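You operate a simulated robot arm through the tools that you are given. There is no shell and no other tool.

You are at the controls of a simulated robot arm. One attempt, no reset.

Task
Raise the tube at mark 5 on lift 1, run the belts two steps, then lower it.
Fine: belts on for the steps and off again; the tubes are hot, don't move them by hand.

It is judged by the outcome, as a careful person would: the job done as asked, and still so three seconds after it is handed in. It fails if anything else is knocked over, pushed out of place, dropped, spilled or broken.

Robot
A 7-joint arm with a two-finger parallel gripper, fixed in place. Base frame: the origin is on the floor under the middle of its stand, x ahead of it, y to its left, z up. Units: mm, degrees, N and s.
It reaches about 1372 mm from its shoulder. Its first joint turns from -149.0 to 149.0 degrees. Payload 3.43 kg.
Tool frame: the origin (TCP) lies between the finger pads and is the grasp point; the fingertips stand 30 mm ahead of it; z points along the fingers, y is the line along which they close. Largest opening 94 mm; finger width 28, thickness 10; the body of the gripper, 50 by 96 mm, starts 55 mm behind the TCP.
Orientation is told as [roll, pitch, yaw] about the base's x, y, z axes, in that order, counted from this pose: with the fingers straight down and closing along the base's y, the tool's x points along the base's -x, its y along +y and its z along -z.

Tools
- The arm moves only by the tool nudge_tool. Its argument "rows" is one flat list of numbers, 7 for each row, row after row: the shift along the tool's x, y, z in units of 30 mm (1.0 is 30 mm), then the turn, a rotation vector about the tool's x, y, z in units of 5 degrees (1.0 is 5 degrees), then the closure, from 0 (fully open) to 1 (shut). In form: [x, y, z, ax, ay, az, claw, x, y, z, ax, ay, az, claw, ...]. A call has 1 to 20 rows; each row shifts and turns the commanded pose from where the row before left it, along the tool's axes as they then stand. A call with a number of a shift or a turn outside -1 to 1 is refused whole. Rows are played at 5 a second. More than 50 mm and 8.6 degrees between two rows, or a gripper value outside its range, and nothing of the call is played. Where a pose cannot be reached the arm comes as near as it can. A force on the tool above 40 N (or 10 N above the force at the start of the call, whichever is more), or a blocked arm, ends the call early, and 0.2 s more pass. Each finger travels about 45 mm/s and halts on what it meets, pressing with about 22 N; the grip force reading is that of the motor and also rises with nothing between the fingers. The clock runs only during rows and for 0.2 s after the last one: add rows that do not move to give the fingers time. The reply holds the time, the measured pose of the TCP, the force on the tool along the base axes, the opening and the grip force, in the units named above and with some noise, with the torque about the TCP (base axes, N m) and any sound that the robot's microphone picked up, and new pictures: "views" is both (left out), scene, wrist or none.
- Cameras (640 x 400 px; columns grow to the right, rows downward): "scene" is fixed at [51.1, 500.8, 1266.3]; the picture's right is [0.03, -1.00, 0.00], its down [-0.57, -0.02, -0.82] and it looks along [0.82, 0.02, -0.57] (base axes); focal length 233 px, centre (320, 200). "wrist" rides on the gripper at [76, 14, -103] in the tool frame; the picture's right is [-0.18, 0.98, 0.00], its down [-0.75, -0.14, -0.64] and it looks along [-0.63, -0.12, 0.77] (tool axes); focal length 243 px, centre (320, 200). There is no depth. A picture from a camera that has moved, and an enlarged one, comes with that camera's place and axes in the base frame and with its lens.
- close_up(camera, box): a new picture of the part [left, top, right, bottom] of that camera's present view, enlarged. The clock stands still meanwhile.
- job_done(): hands the job in; it is judged then, once.

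Places have to be worked out from the pictures, the camera data and where the tool is seen. Open the gripper and draw the arm clear of the work before you hand the job in, unless the task says otherwise.

The tools are called after "Emit:" by a JSON object that holds its "api" and its "payload". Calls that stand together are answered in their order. nudge_tool: Moves the arm, as the interface text tells. Its arguments: {"type":"object","properties":{"rows":{"type":"array"},"views":{"type":"string","enum":["both","scene","wrist","none"]}},"required":["rows"]} The other tools are called the same way: close_up (camera, box) takes an enlarged picture of a part of a camera's view; job_done () hands the job in.

At the start:

```text
clock: 0.0
tool_pos: [777.5, 608.8, 1168.7]
ee_rot: [0.0, 0.1, 0.0]
wrist_force: [1.3, -0.3, -0.5]
moment: [0.0, 0.03, 0.0]
width: 93.9
grip_force: 0.0
```

scene: 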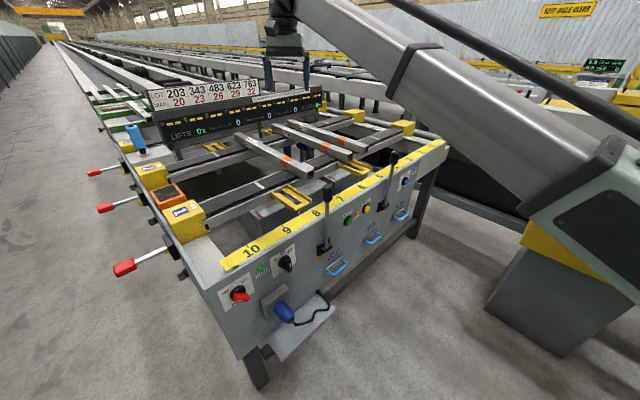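
wrist: 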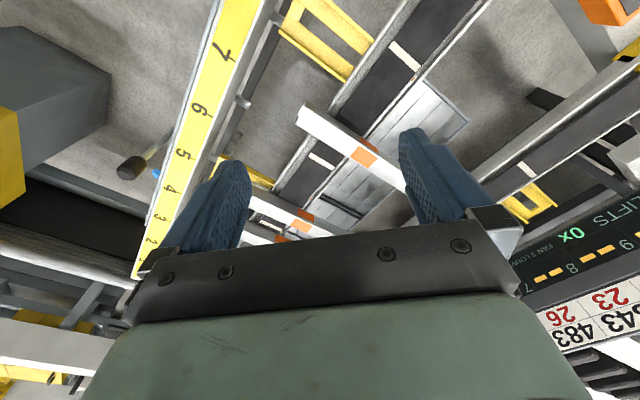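

I start by looking closely at the machine: panel, levers, labels and display, before moving anything.

Emit:
{"api": "close_up", "payload": {"camera": "scene", "box": [200, 220, 360, 320]}}

Emit:
{"api": "close_up", "payload": {"camera": "scene", "box": [300, 140, 460, 240]}}

Emit:
{"api": "close_up", "payload": {"camera": "scene", "box": [140, 70, 340, 195]}}

Emit:
{"api": "close_up", "payload": {"camera": "scene", "box": [80, 120, 280, 290]}}

Emit:
{"api": "close_up", "payload": {"camera": "wrist", "box": [120, 0, 480, 250]}}

```text
4.00 times, centred on (280, 270) of scene
camera zoom: at [51.1, 500.8, 1266.3], right [0.03, -1.0, 0.0], down [-0.57, -0.02, -0.82], along [0.82, 0.02, -0.57], focal length 933 px, centre (480, -80)
```

zoom: 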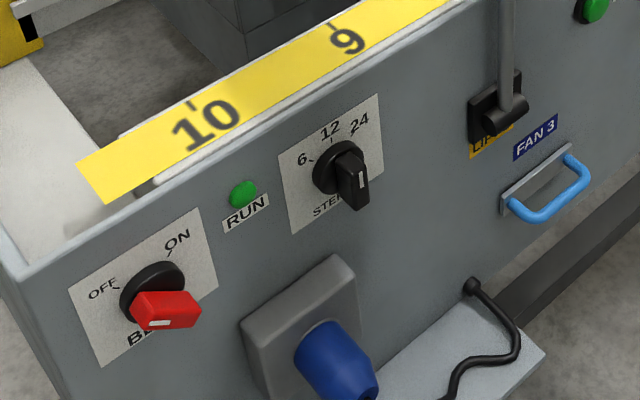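

```text
4.00 times, centred on (380, 190) of scene
camera zoom: at [51.1, 500.8, 1266.3], right [0.03, -1.0, 0.0], down [-0.57, -0.02, -0.82], along [0.82, 0.02, -0.57], focal length 933 px, centre (80, 240)
```

zoom: 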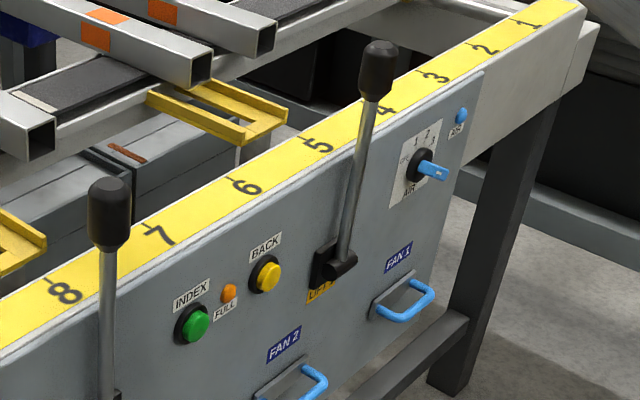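

```text
3.20 times, centred on (240, 132) of scene
camera zoom: at [51.1, 500.8, 1266.3], right [0.03, -1.0, 0.0], down [-0.57, -0.02, -0.82], along [0.82, 0.02, -0.57], focal length 746 px, centre (576, 416)
```

zoom: 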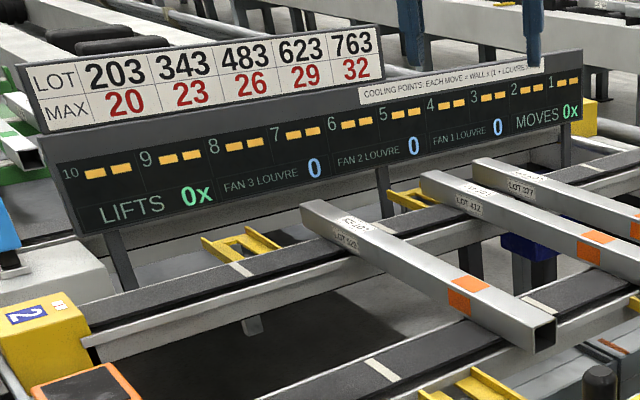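

```text
2.35 times, centred on (180, 205) of scene
camera zoom: at [51.1, 500.8, 1266.3], right [0.03, -1.0, 0.0], down [-0.57, -0.02, -0.82], along [0.82, 0.02, -0.57], focal length 549 px, centre (649, 188)
```

zoom: 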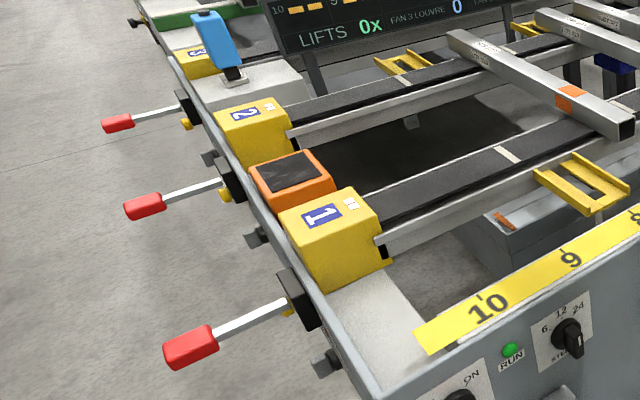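

```text
1.60 times, centred on (300, 125) of wrist
camera zoom: at [701.3, 624.3, 1270.5], right [0.18, 0.98, 0.0], down [0.75, -0.14, 0.64], along [0.63, -0.12, -0.77], focal length 388 px, centre (352, 320)
```

zoom: 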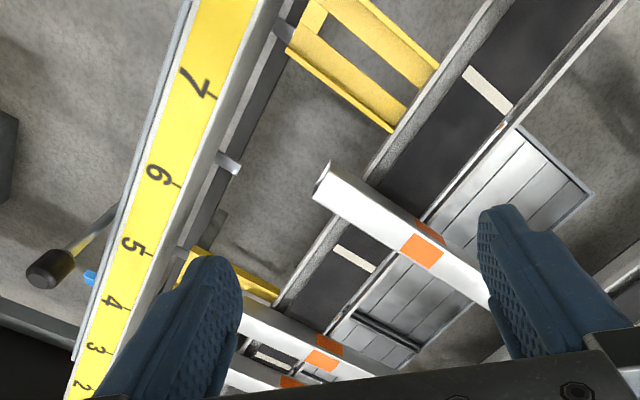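

The machine stands turned about 45° to my base. I put mark 5 at about (926, 290, 790), so the middle tube is at mark 5, and the panel faces the robot. I'll turn the tool 45° and draw back to look at the panel with the wrist camera.

Emit:
{"api": "nudge_tool", "payload": {"rows": [0, 0, 0, 0, 0, -1, 0, 0, 0, 0, 0, 0, -1, 0, 0, 0, 0, 0, 0, -1, 0, 0, 0, 0, 0, 0, -1, 0, 0, 0, 0, 0, 0, -1, 0, 0, 0, 0, 0, 0, -1, 0, 0, 0, 0, 0, 0, -1, 0, 0, 0, 0, 0, 0, -1, 0, 0, 0, 0, 0, 0, -1, 0, 1, 0, 0, 0, 0, 0, 0, 1, 0, 0, 0, 0, 0, 0, 1, 0, 0, 0, 0, 0, 0, 1, 0, 0, 0, 0, 0, 0, 1, 0, 0, 0, 0, 0, 0, 1, 0, 0, 0, 0, 0, 0, 1, 0, 0, 0, 0, 0, 0, 1, 0, 0, 0, 0, 0, 0, 1, 0, 0, 0, 0, 0, 0, 1, 0, 0, 0, 0, 0, 0]}}

```text
clock: 3.1
tool_pos: [673.9, 503.3, 1169.0]
ee_rot: [-0.1, -0.6, 44.9]
wrist_force: [4.9, 5.2, -12.1]
moment: [-0.12, -0.18, -0.15]
width: 94.0
grip_force: 0.0
stopped in row 15: the force on the tool passed its limit at 49 N (the readings are from after the stop); the commanded pose is now the measured one
camera wrist: at [607.5, 459.5, 1269.2], right [-0.56, 0.83, 0.0], down [0.63, 0.43, 0.65], along [0.54, 0.37, -0.76], focal length 243 px, centre (320, 200)
```

scene: 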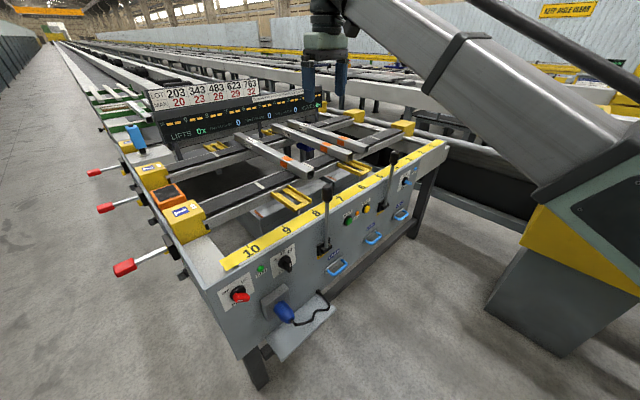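
wrist: 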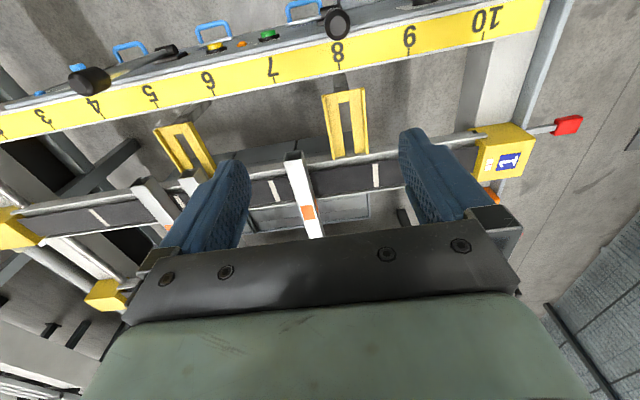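

The call stopped on a 49 N force, though the fingers look free in both pictures. I'll hold still briefly to see whether the force persists.

Emit:
{"api": "nudge_tool", "payload": {"rows": [0, 0, 0, 0, 0, 0, 0, 0, 0, 0, 0, 0, 0, 0, 0, 0, 0, 0, 0, 0, 0], "views": "none"}}

Emit:
{"api": "close_up", "payload": {"camera": "scene", "box": [240, 0, 560, 200]}}

Emit:
{"api": "close_up", "payload": {"camera": "wrist", "box": [0, 0, 320, 200]}}

Emit:
{"api": "close_up", "payload": {"camera": "wrist", "box": [240, 0, 560, 200]}}

```text
clock: 3.9
tool_pos: [672.6, 502.5, 1168.4]
ee_rot: [-0.1, -0.5, 44.9]
wrist_force: [8.9, 6.1, -20.4]
moment: [0.06, -0.49, -0.12]
width: 94.0
grip_force: 0.1
```

```text
2.00 times, centred on (400, 100) of scene
camera zoom: at [51.1, 500.8, 1266.3], right [0.03, -1.0, 0.0], down [-0.57, -0.02, -0.82], along [0.82, 0.02, -0.57], focal length 466 px, centre (160, 400)
```

zoom: 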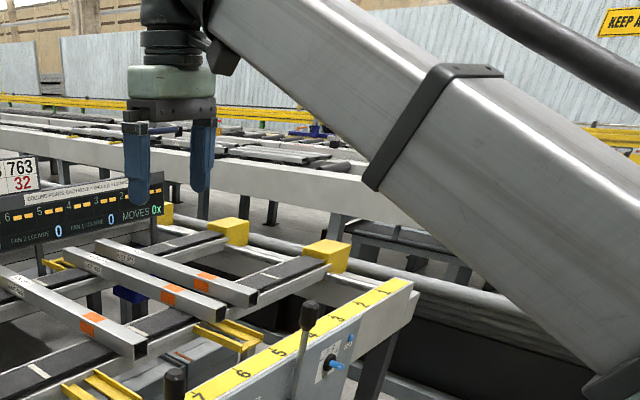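

```text
2.00 times, centred on (160, 100) of wrist
camera zoom: at [607.2, 459.4, 1269.3], right [-0.56, 0.83, 0.0], down [0.63, 0.43, 0.65], along [0.54, 0.36, -0.76], focal length 485 px, centre (640, 400)
```

zoom: 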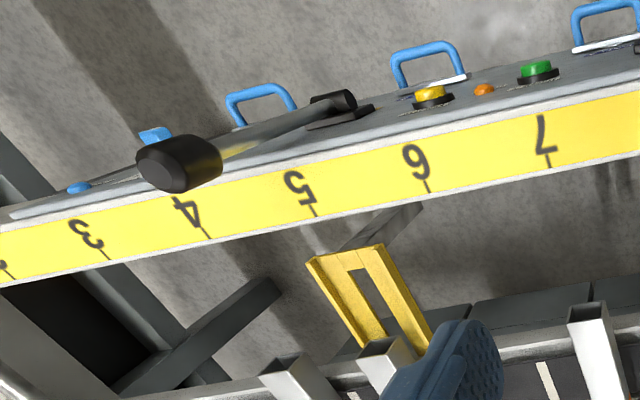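

```text
2.00 times, centred on (400, 100) of wrist
camera zoom: at [607.2, 459.4, 1269.3], right [-0.56, 0.83, 0.0], down [0.63, 0.43, 0.65], along [0.54, 0.36, -0.76], focal length 485 px, centre (160, 400)
```

zoom: 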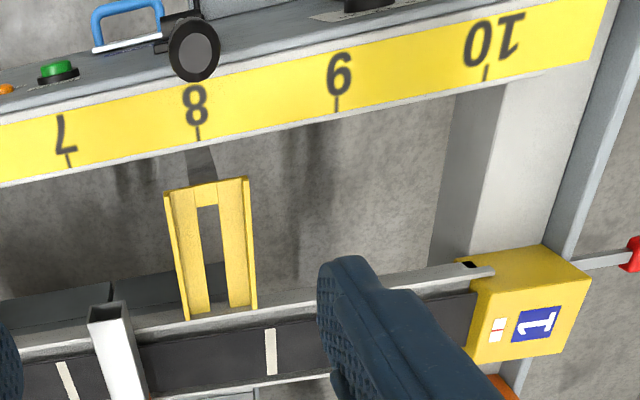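

The wrist camera is resting against the forearm link, so this orientation is the wrong one. I'll turn the tool the other way, which takes the camera away from the link.

Emit:
{"api": "nudge_tool", "payload": {"rows": [0, 0, 0, 0, 0, 1, 0, 0, 0, 0, 0, 0, 1, 0, 0, 0, 0, 0, 0, 1, 0, 0, 0, 0, 0, 0, 1, 0, 0, 0, 0, 0, 0, 1, 0, 0, 0, 0, 0, 0, 1, 0, 0, 0, 0, 0, 0, 1, 0, 0, 0, 0, 0, 0, 1, 0, 0, 0, 0, 0, 0, 1, 0, 0, 0, 0, 0, 0, 1, 0, 0, 0, 0, 0, 0, 1, 0, 0, 0, 0, 0, 0, 1, 0, 0, 0, 0, 0, 0, 1, 0, 0, 0, 0, 0, 0, 1, 0, 0, 0, 0, 0, 0, 1, 0, 0, 0, 0, 0, 0, 1, 0, 0, 0, 0, 0, 0, 1, 0, 0, 0, 0, 0, 0, 1, 0]}}

```text
clock: 7.7
tool_pos: [673.6, 502.7, 1167.3]
ee_rot: [0.5, -0.1, -45.3]
wrist_force: [-0.1, 0.2, -0.3]
moment: [0.02, -0.03, 0.03]
width: 93.8
grip_force: 0.0
camera wrist: at [628.1, 567.0, 1270.0], right [0.83, 0.56, 0.01], down [0.43, -0.64, 0.64], along [0.37, -0.53, -0.77], focal length 243 px, centre (320, 200)
```

scene: 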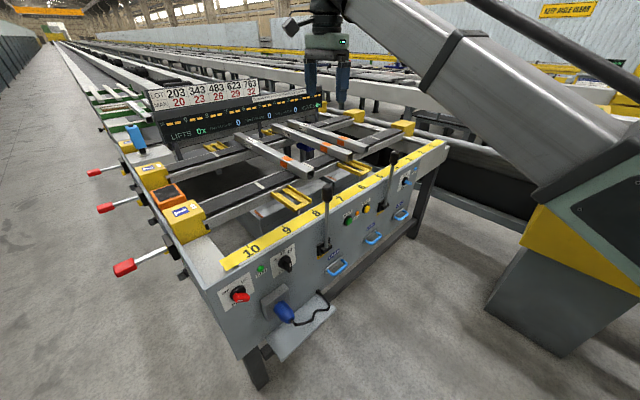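
wrist: 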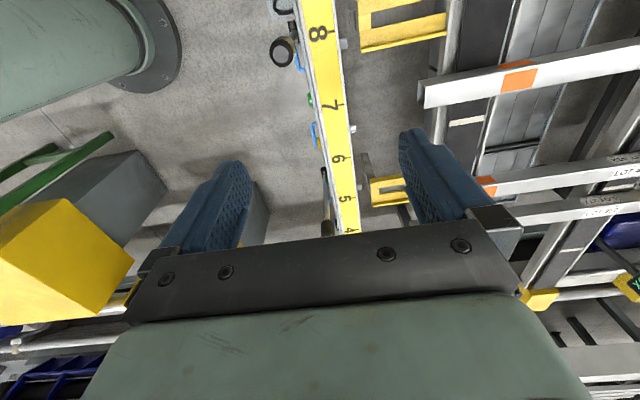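

No force now at yaw -45. I'll keep turning to -135 so that the camera will end up on top when the fingers tilt toward the panel.

Emit:
{"api": "nudge_tool", "payload": {"rows": [0, 0, 0, 0, 0, 1, 0, 0, 0, 0, 0, 0, 1, 0, 0, 0, 0, 0, 0, 1, 0, 0, 0, 0, 0, 0, 1, 0, 0, 0, 0, 0, 0, 1, 0, 0, 0, 0, 0, 0, 1, 0, 0, 0, 0, 0, 0, 1, 0, 0, 0, 0, 0, 0, 1, 0, 0, 0, 0, 0, 0, 1, 0, 0, 0, 0, 0, 0, 1, 0, 0, 0, 0, 0, 0, 1, 0, 0, 0, 0, 0, 0, 1, 0, 0, 0, 0, 0, 0, 1, 0, 0, 0, 0, 0, 0, 1, 0, 0, 0, 0, 0, 0, 1, 0, 0, 0, 0, 0, 0, 1, 0, 0, 0, 0, 0, 0, 1, 0, 0, 0, 0, 0, 0, 1, 0]}}

```text
clock: 11.5
tool_pos: [678.0, 494.2, 1168.3]
ee_rot: [0.3, 0.5, -134.5]
wrist_force: [-0.1, -0.3, -0.3]
moment: [0.01, 0.0, -0.02]
width: 94.1
grip_force: 0.0
out of reach, approached as far as the arm can: row 18
camera wrist: at [741.2, 539.2, 1270.7], right [0.57, -0.82, 0.0], down [-0.63, -0.44, 0.64], along [-0.52, -0.37, -0.77], focal length 243 px, centre (320, 200)
```

scene: 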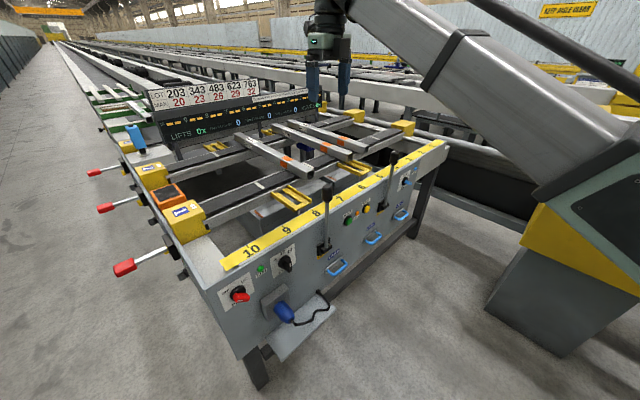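
wrist: 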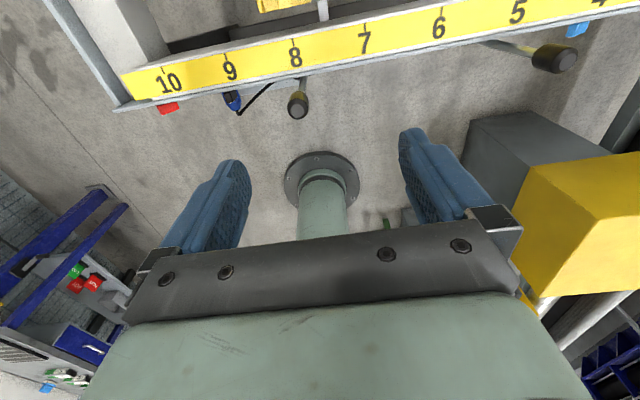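

At yaw -134.5 the wrist is at a joint limit but free of contact. I'll begin tilting the fingers up toward the panel while drawing back and down slowly.

Emit:
{"api": "nudge_tool", "payload": {"rows": [-0.483, 0, 0.477, 0, 1, 0, 0, -0.523, 0, 0.433, 0, 1, 0, 0, -0.559, 0, 0.386, 0, 1, 0, 0, -0.59, 0, 0.336, 0, 1, 0, 0, -0.617, 0, 0.283, 0, 1, 0, 0, -0.64, 0, 0.228, 0, 1, 0, 0, -0.657, 0, 0.171, 0, 1, 0, 0, -0.67, 0, 0.114, 0, 1, 0, 0, -0.677, 0, 0.055, 0, 1, 0, 0]}}

```text
clock: 13.5
tool_pos: [586.7, 402.7, 1038.5]
ee_rot: [0.1, 45.7, -135.1]
wrist_force: [0.1, 0.3, 1.1]
moment: [0.0, 0.03, 0.0]
width: 93.9
grip_force: 0.1
camera wrist: at [582.4, 379.5, 1163.5], right [0.6, -0.79, -0.13], down [-0.8, -0.59, -0.09], along [-0.01, 0.16, -0.99], focal length 243 px, centre (320, 200)
```

scene: 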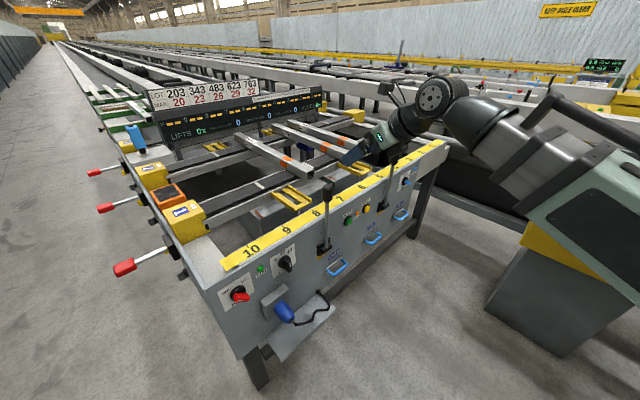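
wrist: 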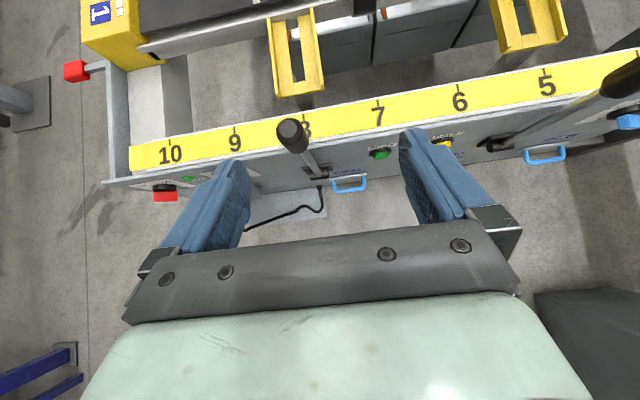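

The pose is tracking well. I'll finish the tilt to horizontal, still backing off, so the camera looks down at the panel face.

Emit:
{"api": "nudge_tool", "payload": {"rows": [-0.679, 0, -0.005, 0, 1, 0, 0, -0.676, 0, -0.063, 0, 1, 0, 0, -0.668, 0, -0.122, 0, 1, 0, 0, -0.655, 0, -0.179, 0, 1, 0, 0, -0.636, 0, -0.236, 0, 1, 0, 0, -0.613, 0, -0.291, 0, 1, 0, 0, -0.586, 0, -0.344, 0, 1, 0, 0, -0.554, 0, -0.393, 0, 1, 0, 0, -0.517, 0, -0.439, 0, 1, 0, 0]}}

```text
clock: 15.5
tool_pos: [626.2, 394.0, 925.5]
ee_rot: [17.0, 89.5, -117.9]
wrist_force: [-0.9, 0.4, 0.0]
moment: [0.01, 0.02, -0.01]
width: 94.0
grip_force: 0.1
out of reach, approached as far as the arm can: row 2, 3, 4, 5, 6, 7, 8, 9
camera wrist: at [563.8, 313.1, 1001.8], right [0.7, -0.7, -0.18], down [-0.56, -0.36, -0.75], along [0.45, 0.62, -0.64], focal length 243 px, centre (320, 200)
```

scene: 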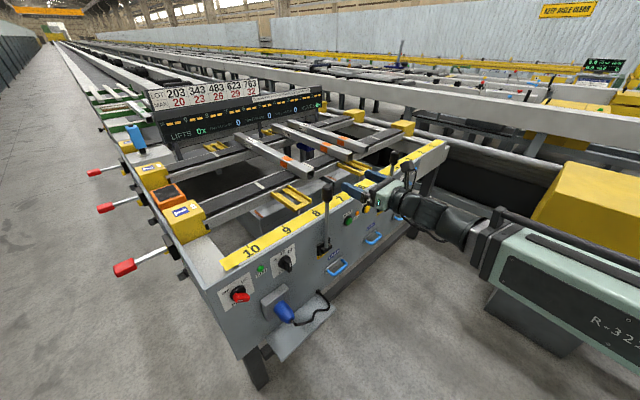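
wrist: 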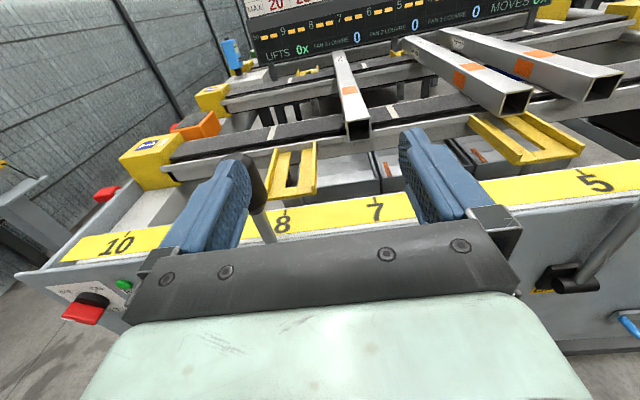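

The tool now points horizontally at the panel (about v=721 mm out), and the arm cannot retract further in this posture. I'll test how the commanded pose responds with a small rise, which also clears the lever knobs.

Emit:
{"api": "nudge_tool", "payload": {"rows": [1, 0, 0, 0, 0, 0, 0, 1, 0, 0, 0, 0, 0, 0], "views": "none"}}

Emit:
{"api": "close_up", "payload": {"camera": "wrist", "box": [0, 200, 200, 400]}}

Emit:
{"api": "close_up", "payload": {"camera": "wrist", "box": [480, 160, 640, 360]}}

Emit:
{"api": "close_up", "payload": {"camera": "wrist", "box": [230, 0, 640, 200]}}

```text
clock: 16.1
tool_pos: [630.6, 396.4, 985.6]
ee_rot: [167.8, 89.6, 32.6]
wrist_force: [0.1, 0.4, 0.1]
moment: [0.03, -0.04, 0.0]
width: 94.1
grip_force: 0.1
out of reach, approached as far as the arm can: row 1
```

```text
2.00 times, centred on (100, 300) of wrist
camera zoom: at [566.9, 315.1, 1060.1], right [0.69, -0.7, -0.18], down [-0.55, -0.35, -0.76], along [0.47, 0.63, -0.62], focal length 485 px, centre (760, 0)
```

zoom: 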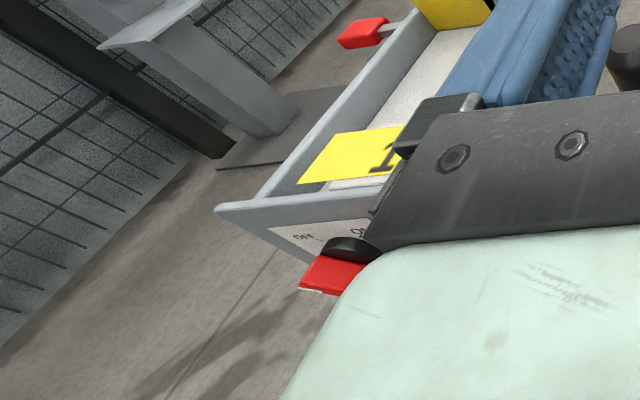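

```text
2.00 times, centred on (560, 260) of wrist
camera zoom: at [566.9, 315.1, 1060.1], right [0.69, -0.7, -0.18], down [-0.55, -0.35, -0.76], along [0.47, 0.63, -0.62], focal length 485 px, centre (-160, 80)
```

zoom: 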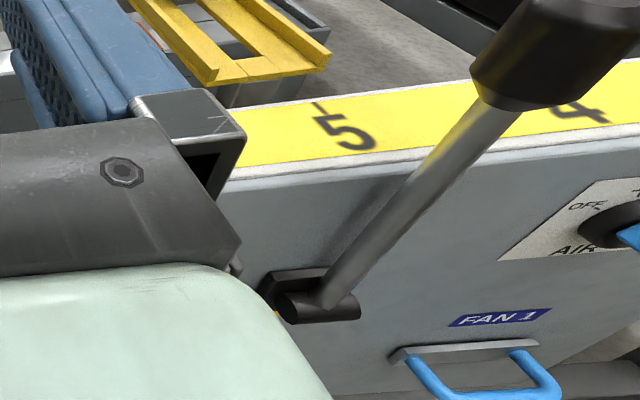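

```text
1.56 times, centred on (435, 100) of wrist
camera zoom: at [566.9, 315.1, 1060.1], right [0.69, -0.7, -0.18], down [-0.55, -0.35, -0.76], along [0.47, 0.63, -0.62], focal length 379 px, centre (140, 356)
```

zoom: 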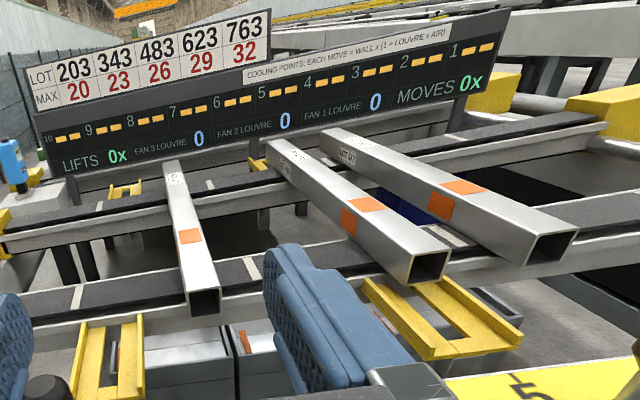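

The lever pivots on an axis along the panel, so it should swing toward the robot. I need to read the STEP/BELTS settings and lift labels, so I'll slide left along the panel at this safe height, above the levers.

Emit:
{"api": "nudge_tool", "payload": {"rows": [0, -1, 0, 0, 0, 0, 0, 0, -1, 0, 0, 0, 0, 0, 0, -1, 0, 0, 0, 0, 0, 0, -1, 0, 0, 0, 0, 0, 0, -1, 0, 0, 0, 0, 0, 0, -1, 0, 0, 0, 0, 0, 0, -1, 0, 0, 0, 0, 0]}}

```text
clock: 17.7
tool_pos: [529.5, 525.1, 992.5]
ee_rot: [4.4, 88.6, -128.5]
wrist_force: [0.9, -0.1, 0.0]
moment: [0.0, 0.02, 0.03]
width: 93.9
grip_force: 0.1
out of reach, approached as far as the arm can: row 1, 2, 3, 5, 6, 7
camera wrist: at [471.6, 442.0, 1070.3], right [0.72, -0.67, -0.18], down [-0.55, -0.39, -0.74], along [0.43, 0.63, -0.65], focal length 243 px, centre (320, 200)
```

scene: 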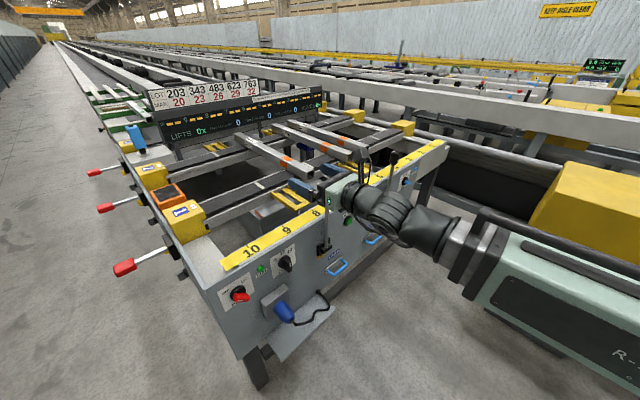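
wrist: 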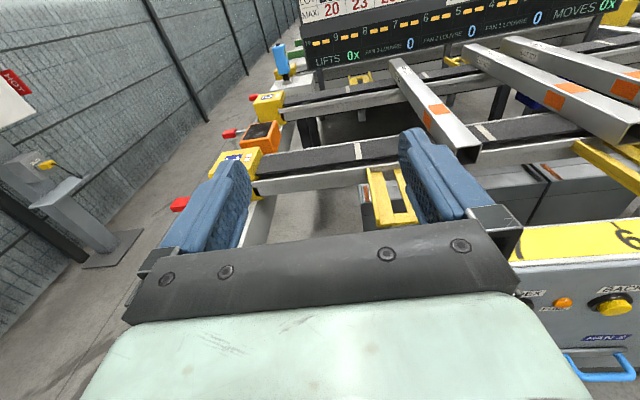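

Reach in this orientation is poor, so before moving more I'll use strong zooms of the fixed camera on the controls; the close-ups seem to be re-rendered sharp.

Emit:
{"api": "close_up", "payload": {"camera": "scene", "box": [215, 275, 263, 305]}}

Emit:
{"api": "close_up", "payload": {"camera": "scene", "box": [264, 242, 304, 280]}}

Emit:
{"api": "close_up", "payload": {"camera": "scene", "box": [308, 175, 348, 275]}}

Emit:
{"api": "close_up", "payload": {"camera": "scene", "box": [370, 150, 420, 220]}}

Emit:
{"api": "close_up", "payload": {"camera": "scene", "box": [100, 150, 220, 290]}}

```text
13.33 times, centred on (239, 290) of scene
camera zoom: at [51.1, 500.8, 1266.3], right [0.03, -1.0, 0.0], down [-0.57, -0.02, -0.82], along [0.82, 0.02, -0.57], focal length 3110 px, centre (1400, -1000)
```

zoom: 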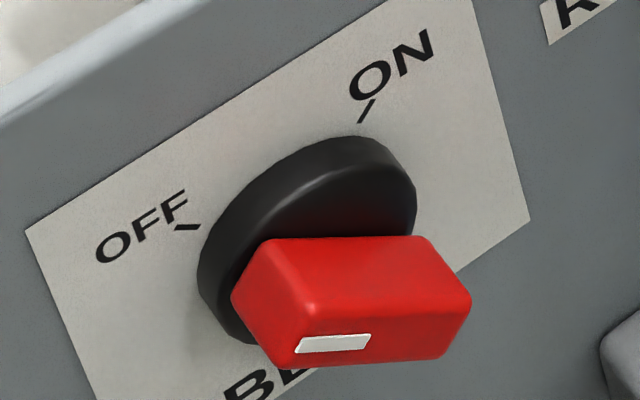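

```text
10.53 times, centred on (284, 261) of scene
camera zoom: at [51.1, 500.8, 1266.3], right [0.03, -1.0, 0.0], down [-0.57, -0.02, -0.82], along [0.82, 0.02, -0.57], focal length 2455 px, centre (699, -442)
```

zoom: 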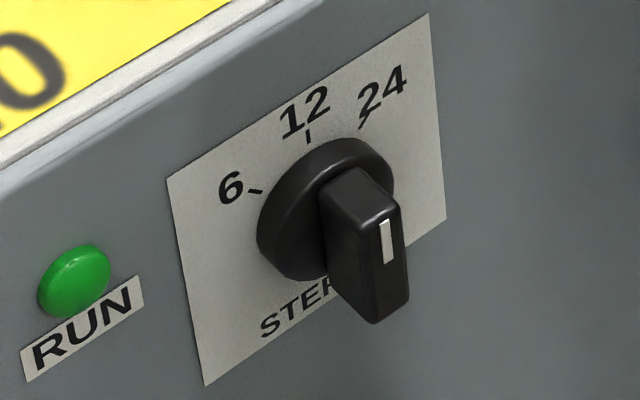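

```text
4.00 times, centred on (328, 225) of scene
camera zoom: at [51.1, 500.8, 1266.3], right [0.03, -1.0, 0.0], down [-0.57, -0.02, -0.82], along [0.82, 0.02, -0.57], focal length 933 px, centre (288, 100)
```

zoom: 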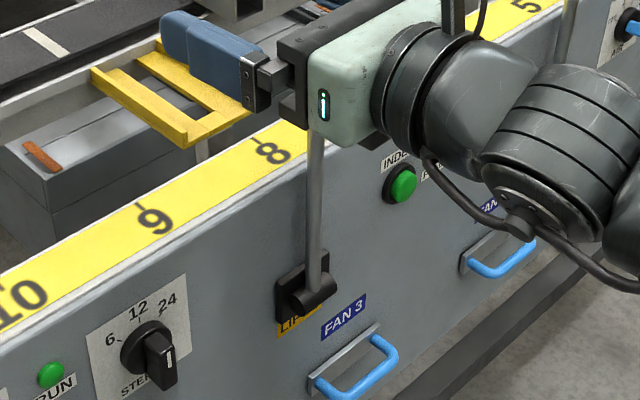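

```text
5.71 times, centred on (395, 185) of scene
camera zoom: at [51.1, 500.8, 1266.3], right [0.03, -1.0, 0.0], down [-0.57, -0.02, -0.82], along [0.82, 0.02, -0.57], focal length 1333 px, centre (-109, 286)
```

zoom: 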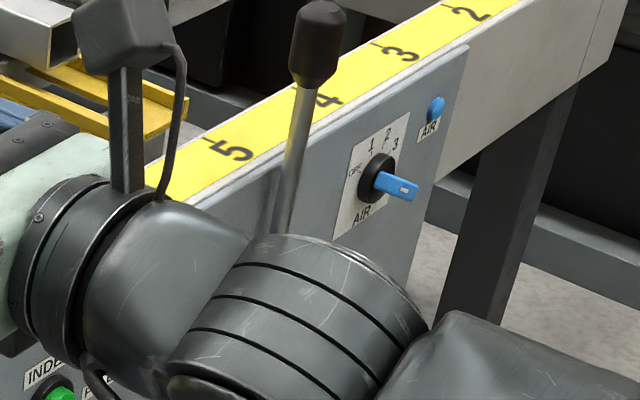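

```text
2.86 times, centred on (160, 220) of scene
camera zoom: at [51.1, 500.8, 1266.3], right [0.03, -1.0, 0.0], down [-0.57, -0.02, -0.82], along [0.82, 0.02, -0.57], focal length 666 px, centre (777, 143)
```

zoom: 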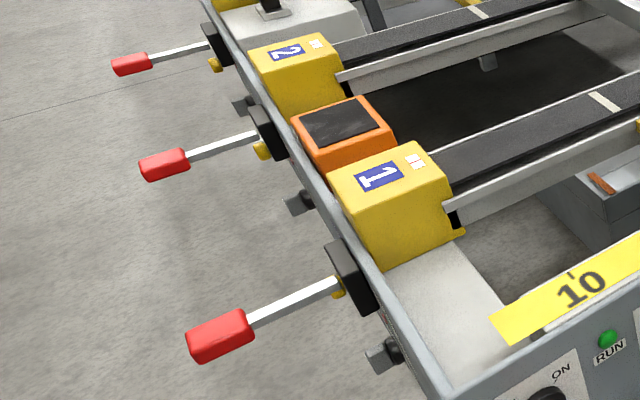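

Readings from the zooms: BELTS is at OFF (pointer up-left), with ON 90° clockwise. STEP is at 12, and the mark pitch is about 120 mm, so one step is one mark; the levers' pivot axes run along the panel. Next I'll roll the tool so the camera is on the left, which should suit the wrist better, and shut the fingers.

Emit:
{"api": "nudge_tool", "payload": {"rows": [0, 0, 0, 0, 0, -1, 0, 0, 0, 0, 0, 0, -1, 0.2, 0, 0, 0, 0, 0, -1, 0.4, 0, 0, 0, 0, 0, -1, 0.6, 0, 0, 0, 0, 0, -1, 0.8, 0, 0, 0, 0, 0, -1, 1, 0, 0, 0, 0, 0, -1, 1, 0, 0, 0, 0, 0, -1, 1, 0, 0, 0, 0, 0, -1, 1, 0, 0, 0, 0, 0, -1, 1, 0, 0, 0, 0, 0, -1, 1, 0, 0, 0, 0, 0, -1, 1, 0, 0, 0, 0, 0, -1, 1, 0, 0, 0, 0, 0, -1, 1, 0, 0, 0, 0, 0, -1, 1, 0, 0, 0, 0, 0, -1, 1, 0, 0, 0, 0, 0, -1, 1, 0, 0, 0, 0, 0, -1, 1]}}

```text
clock: 21.5
tool_pos: [529.5, 524.9, 991.6]
ee_rot: [88.5, -0.1, -42.8]
wrist_force: [0.0, 0.6, -0.1]
moment: [-0.03, 0.0, 0.01]
width: 0.1
grip_force: 21.3
camera wrist: at [404.2, 502.9, 1007.7], right [0.15, -0.11, 0.98], down [0.11, -0.99, -0.12], along [0.98, 0.13, -0.13], focal length 243 px, centre (320, 200)
```

scene: 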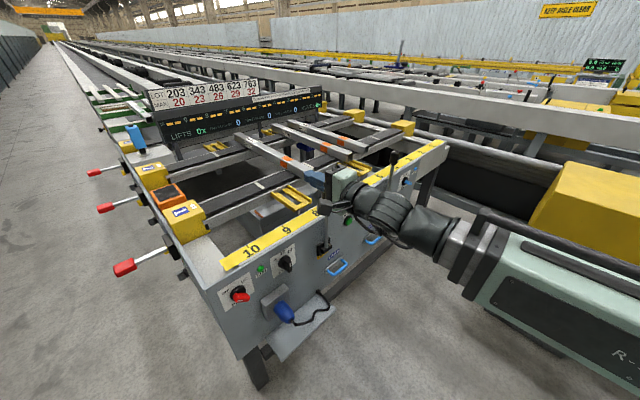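
wrist: 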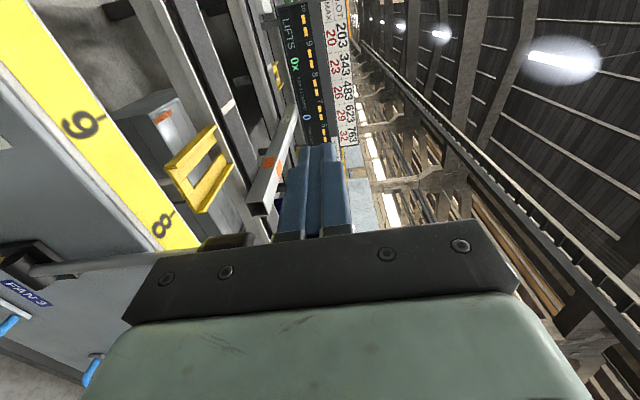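

Roll is done and the fingers are shut. Now I'll test retracting in this posture.

Emit:
{"api": "nudge_tool", "payload": {"rows": [0, 0, -1, 0, 0, 0, 1, 0, 0, -1, 0, 0, 0, 1, 0, 0, -1, 0, 0, 0, 1, 0, 0, -1, 0, 0, 0, 1], "views": "none"}}

```text
clock: 22.5
tool_pos: [527.9, 522.4, 992.1]
ee_rot: [88.7, -0.1, -42.9]
wrist_force: [0.2, -0.6, 0.3]
moment: [-0.01, 0.02, 0.02]
width: 0.0
grip_force: 22.3
out of reach, approached as far as the arm can: row 1, 2, 3, 4
```

Retraction is limited by the folded arm here near u=0, but lever 1 (knob at about (867, 240, 895), pivot about (865, 241, 678)) lies farther right where there's room. I'll slide right at this height and back off.

Emit:
{"api": "nudge_tool", "payload": {"rows": [-1, 0, 0, 0, 0, 0, 1, -1, 0, 0, 0, 0, 0, 1, -1, 0, 0, 0, 0, 0, 1, -1, 0, 0, 0, 0, 0, 1, -1, 0, -0.4, 0, 0, 0, 1, -1, 0, -0.4, 0, 0, 0, 1, -1, 0, -0.4, 0, 0, 0, 1, -1, 0, -0.4, 0, 0, 0, 1, -1, 0, -0.4, 0, 0, 0, 1, -1, 0, -0.4, 0, 0, 0, 1, -1, 0, -0.4, 0, 0, 0, 1, -1, 0, -0.4, 0, 0, 0, 1]}}

```text
clock: 25.1
tool_pos: [716.6, 216.9, 991.3]
ee_rot: [88.6, -0.1, -42.8]
wrist_force: [0.3, -0.4, 0.5]
moment: [0.02, -0.01, -0.04]
width: 0.1
grip_force: 21.9
out of reach, approached as far as the arm can: row 1, 2
camera wrist: at [591.0, 194.1, 1006.9], right [0.15, -0.11, 0.98], down [0.11, -0.99, -0.12], along [0.98, 0.13, -0.14], focal length 243 px, centre (320, 200)
```

scene: 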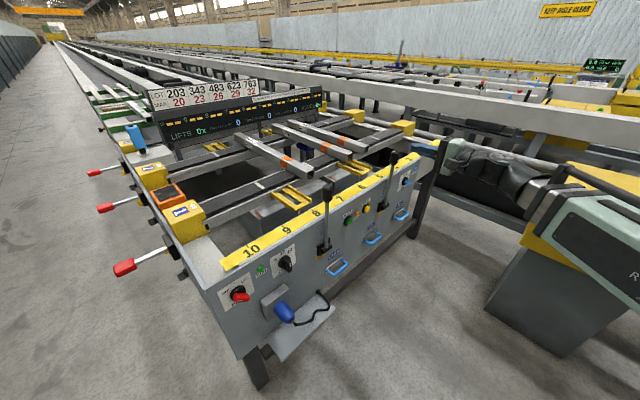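
wrist: 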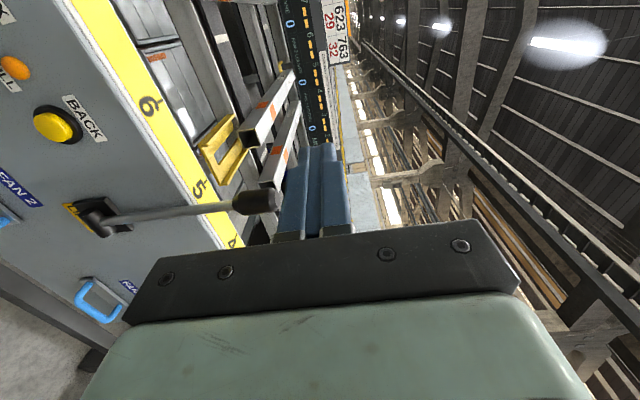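

Clear of contact at u=353, v=660. Now the panel is unobstructed in the fixed view, so I'll zoom in on the lift labels and lift frames.

Emit:
{"api": "close_up", "payload": {"camera": "scene", "box": [368, 190, 400, 220]}}

Emit:
{"api": "close_up", "payload": {"camera": "scene", "box": [308, 235, 348, 265]}}

Emit:
{"api": "close_up", "payload": {"camera": "wrist", "box": [40, 180, 160, 330]}}

Emit:
{"api": "close_up", "payload": {"camera": "scene", "box": [260, 120, 400, 210]}}

Emit:
{"api": "close_up", "payload": {"camera": "scene", "box": [330, 195, 380, 235]}}

```text
13.33 times, centred on (384, 205) of scene
camera zoom: at [51.1, 500.8, 1266.3], right [0.03, -1.0, 0.0], down [-0.57, -0.02, -0.82], along [0.82, 0.02, -0.57], focal length 3110 px, centre (-533, 133)
```

zoom: 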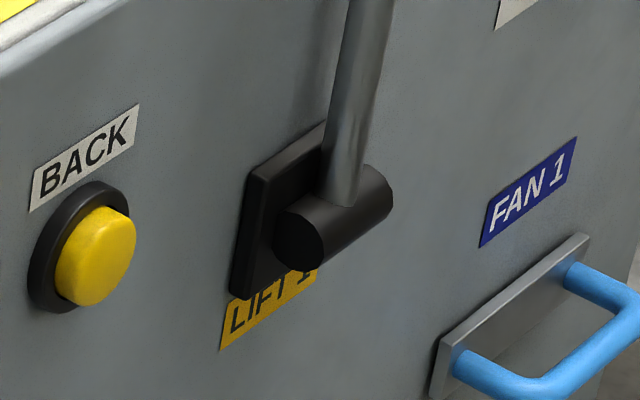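

```text
13.33 times, centred on (328, 250) of scene
camera zoom: at [51.1, 500.8, 1266.3], right [0.03, -1.0, 0.0], down [-0.57, -0.02, -0.82], along [0.82, 0.02, -0.57], focal length 3110 px, centre (213, -467)
```

zoom: 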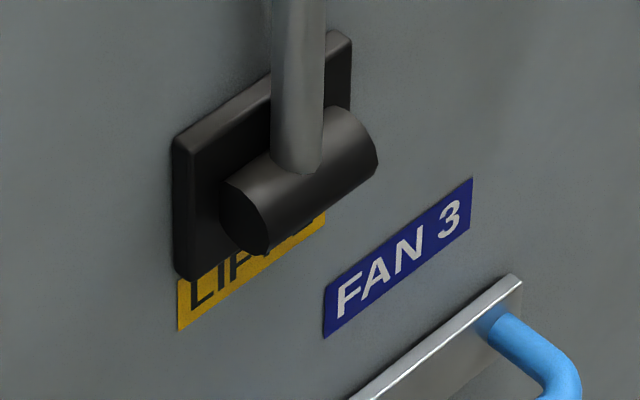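

```text
2.67 times, centred on (100, 255) of wrist
camera zoom: at [591.0, 194.1, 1006.9], right [0.15, -0.11, 0.98], down [0.11, -0.99, -0.12], along [0.98, 0.13, -0.14], focal length 647 px, centre (907, 53)
```

zoom: 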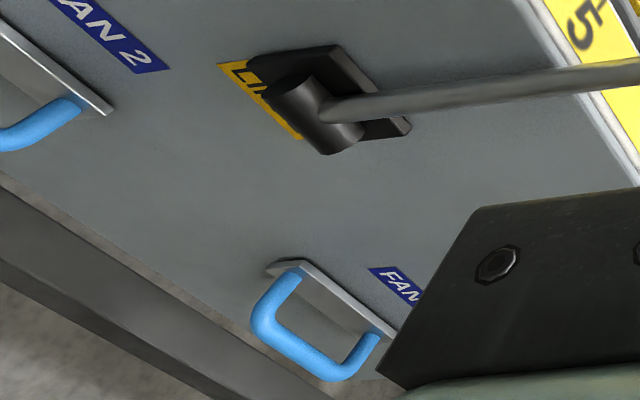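

```text
4.44 times, centred on (330, 165) of scene
camera zoom: at [51.1, 500.8, 1266.3], right [0.03, -1.0, 0.0], down [-0.57, -0.02, -0.82], along [0.82, 0.02, -0.57], focal length 1036 px, centre (276, 356)
```

zoom: 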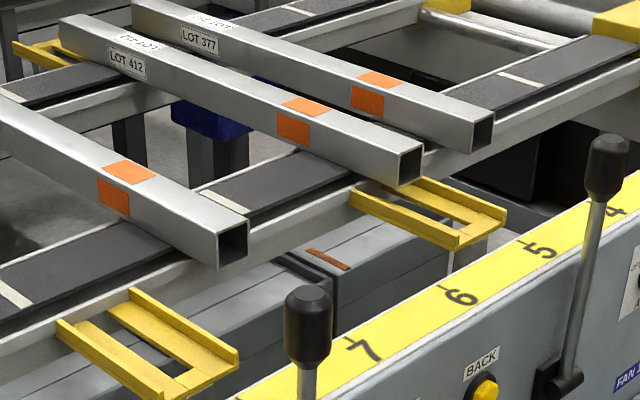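

```text
10.00 times, centred on (355, 215) of scene
camera zoom: at [51.1, 500.8, 1266.3], right [0.03, -1.0, 0.0], down [-0.57, -0.02, -0.82], along [0.82, 0.02, -0.57], focal length 2332 px, centre (-30, 50)
```

zoom: 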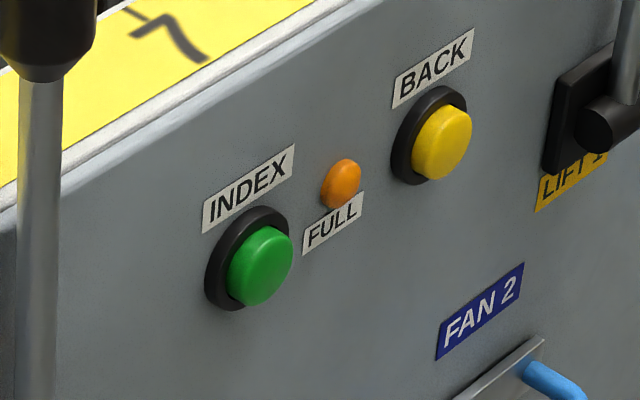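

The label confirms the right-hand lever is LIFT 1, and its frame sits under the mark-5 tube. I'll roll the tool back to camera-up and open the fingers, so they can pinch the lever knob along its pivot axis.

Emit:
{"api": "nudge_tool", "payload": {"rows": [0, 0, 0, 0, 0, 1, 1, 0, 0, 0, 0, 0, 1, 0.8, 0, 0, 0, 0, 0, 1, 0.6, 0, 0, 0, 0, 0, 1, 0.4, 0, 0, 0, 0, 0, 1, 0.2, 0, 0, 0, 0, 0, 1, 0, 0, 0, 0, 0, 0, 1, 0, 0, 0, 0, 0, 0, 1, 0, 0, 0, 0, 0, 0, 1, 0, 0, 0, 0, 0, 0, 1, 0, 0, 0, 0, 0, 0, 1, 0, 0, 0, 0, 0, 0, 1, 0, 0, 0, 0, 0, 0, 1, 0, 0, 0, 0, 0, 0, 1, 0, 0, 0, 0, 0, 0, 1, 0, 0, 0, 0, 0, 0, 1, 0, 0, 0, 0, 0, 0, 1, 0, 0, 0, 0, 0, 0, 1, 0]}}

```text
clock: 28.9
tool_pos: [716.1, 217.7, 989.9]
ee_rot: [0.3, 88.6, -132.6]
wrist_force: [-0.2, 0.5, -0.2]
moment: [-0.03, -0.02, 0.03]
width: 94.1
grip_force: 0.0
camera wrist: at [657.8, 134.1, 1068.8], right [0.72, -0.67, -0.18], down [-0.55, -0.39, -0.74], along [0.42, 0.63, -0.65], focal length 243 px, centre (320, 200)
```

scene: 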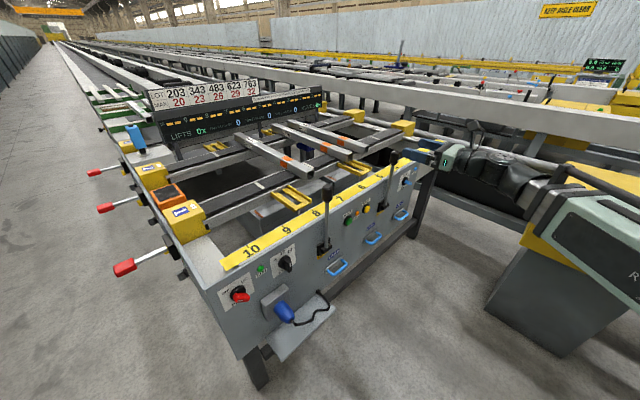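
wrist: 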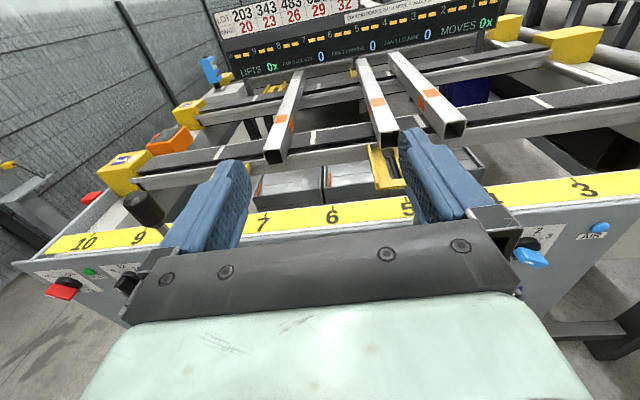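

I'll correct the 2.4° yaw error, then slide over so the open fingers are lined up with the LIFT 1 lever, still above it.

Emit:
{"api": "nudge_tool", "payload": {"rows": [0, 0, 0, -0.48, 0, 0, 0, 0, 0.77, 0.2, 0, 0, 0, 0, 0, 0.77, 0.2, 0, 0, 0, 0, 0, 0.77, 0.2, 0, 0, 0, 0, 0, 0.77, 0.2, 0, 0, 0, 0, 0, 0, 0, 0, 0, 0, 0]}}

Emit:
{"api": "close_up", "payload": {"camera": "scene", "box": [340, 110, 460, 220]}}

```text
clock: 30.3
tool_pos: [798.3, 167.2, 990.1]
ee_rot: [6.0, 88.6, -129.3]
wrist_force: [0.6, -0.2, -0.1]
moment: [0.01, -0.01, 0.0]
width: 93.9
grip_force: 0.1
camera wrist: at [736.3, 87.3, 1068.5], right [0.69, -0.7, -0.18], down [-0.57, -0.37, -0.74], along [0.45, 0.61, -0.65], focal length 243 px, centre (320, 200)
```

scene: 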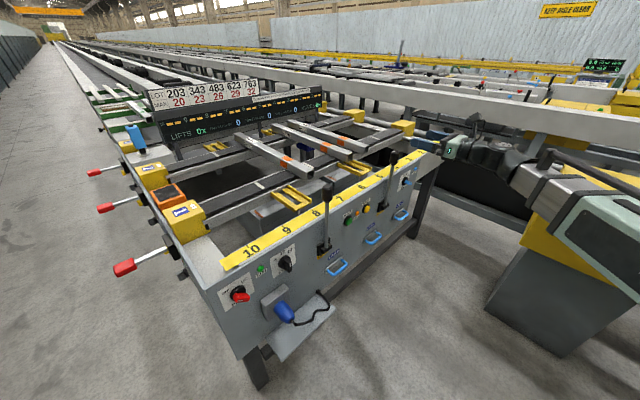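
wrist: 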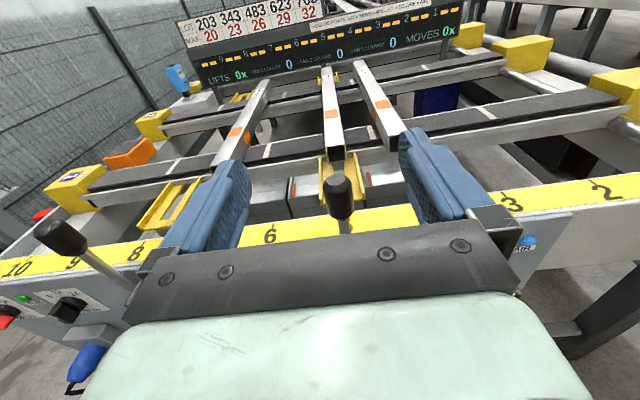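

```text
3.64 times, centred on (400, 165) of scene
camera zoom: at [51.1, 500.8, 1266.3], right [0.03, -1.0, 0.0], down [-0.57, -0.02, -0.82], along [0.82, 0.02, -0.57], focal length 848 px, centre (29, 327)
```

zoom: 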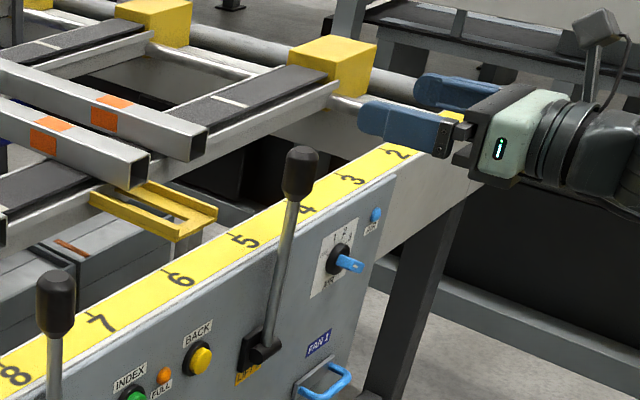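

The LIFT 1 knob now appears centred between the open fingers. I'll lower to knob height (z≈895) and go forward part way, then look again.

Emit:
{"api": "nudge_tool", "payload": {"rows": [-0.8, 0.04, 0, 0, 0, 0, 0, -0.8, 0.04, 0, 0, 0, 0, 0, -0.8, 0, 0, 0, 0, 0, 0, -0.78, 0, 0, 0, 0, 0, 0, 0, 0, 0.8, 0, 0, 0, 0, 0, 0, 0.8, 0, 0, 0, 0]}}

Emit:
{"api": "close_up", "payload": {"camera": "wrist", "box": [200, 100, 460, 260]}}

Emit:
{"api": "close_up", "payload": {"camera": "scene", "box": [340, 110, 460, 220]}}

```text
clock: 31.7
tool_pos: [832.9, 198.1, 894.3]
ee_rot: [6.4, 88.6, -128.9]
wrist_force: [-0.7, -0.2, 0.8]
moment: [0.03, 0.0, 0.0]
width: 93.9
grip_force: 0.0
camera wrist: at [770.5, 117.7, 971.7], right [0.69, -0.7, -0.18], down [-0.57, -0.37, -0.74], along [0.45, 0.61, -0.65], focal length 243 px, centre (320, 200)
```

scene: 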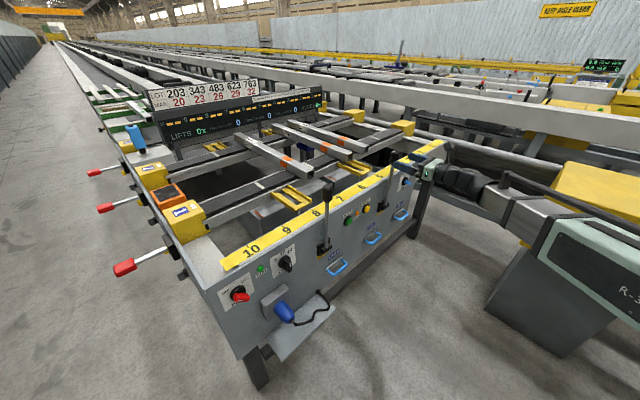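
wrist: 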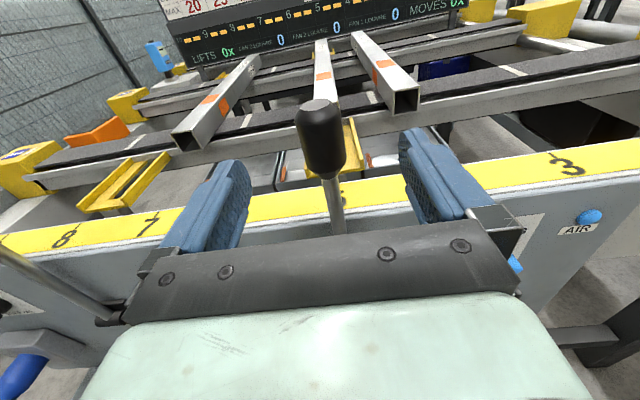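

```text
2.46 times, centred on (330, 180) of wrist
camera zoom: at [770.5, 117.7, 971.7], right [0.69, -0.7, -0.18], down [-0.57, -0.37, -0.74], along [0.45, 0.61, -0.65], focal length 597 px, centre (295, 249)
```

zoom: 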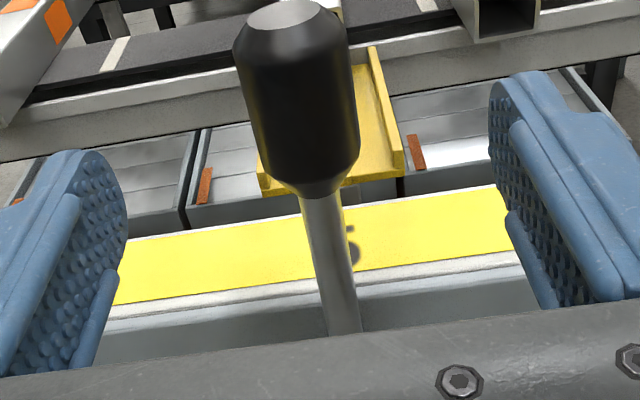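

```text
3.64 times, centred on (400, 165) of scene
camera zoom: at [51.1, 500.8, 1266.3], right [0.03, -1.0, 0.0], down [-0.57, -0.02, -0.82], along [0.82, 0.02, -0.57], focal length 848 px, centre (29, 327)
```

zoom: 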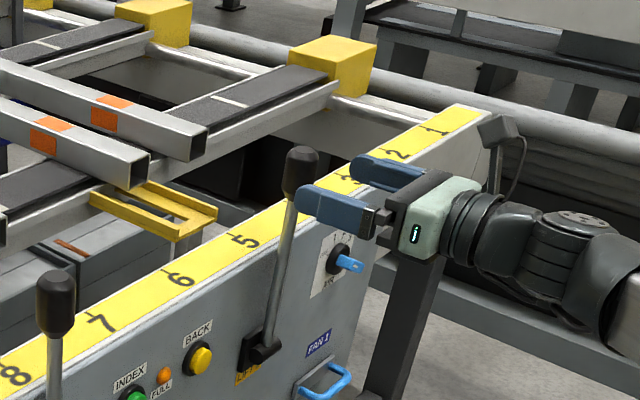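

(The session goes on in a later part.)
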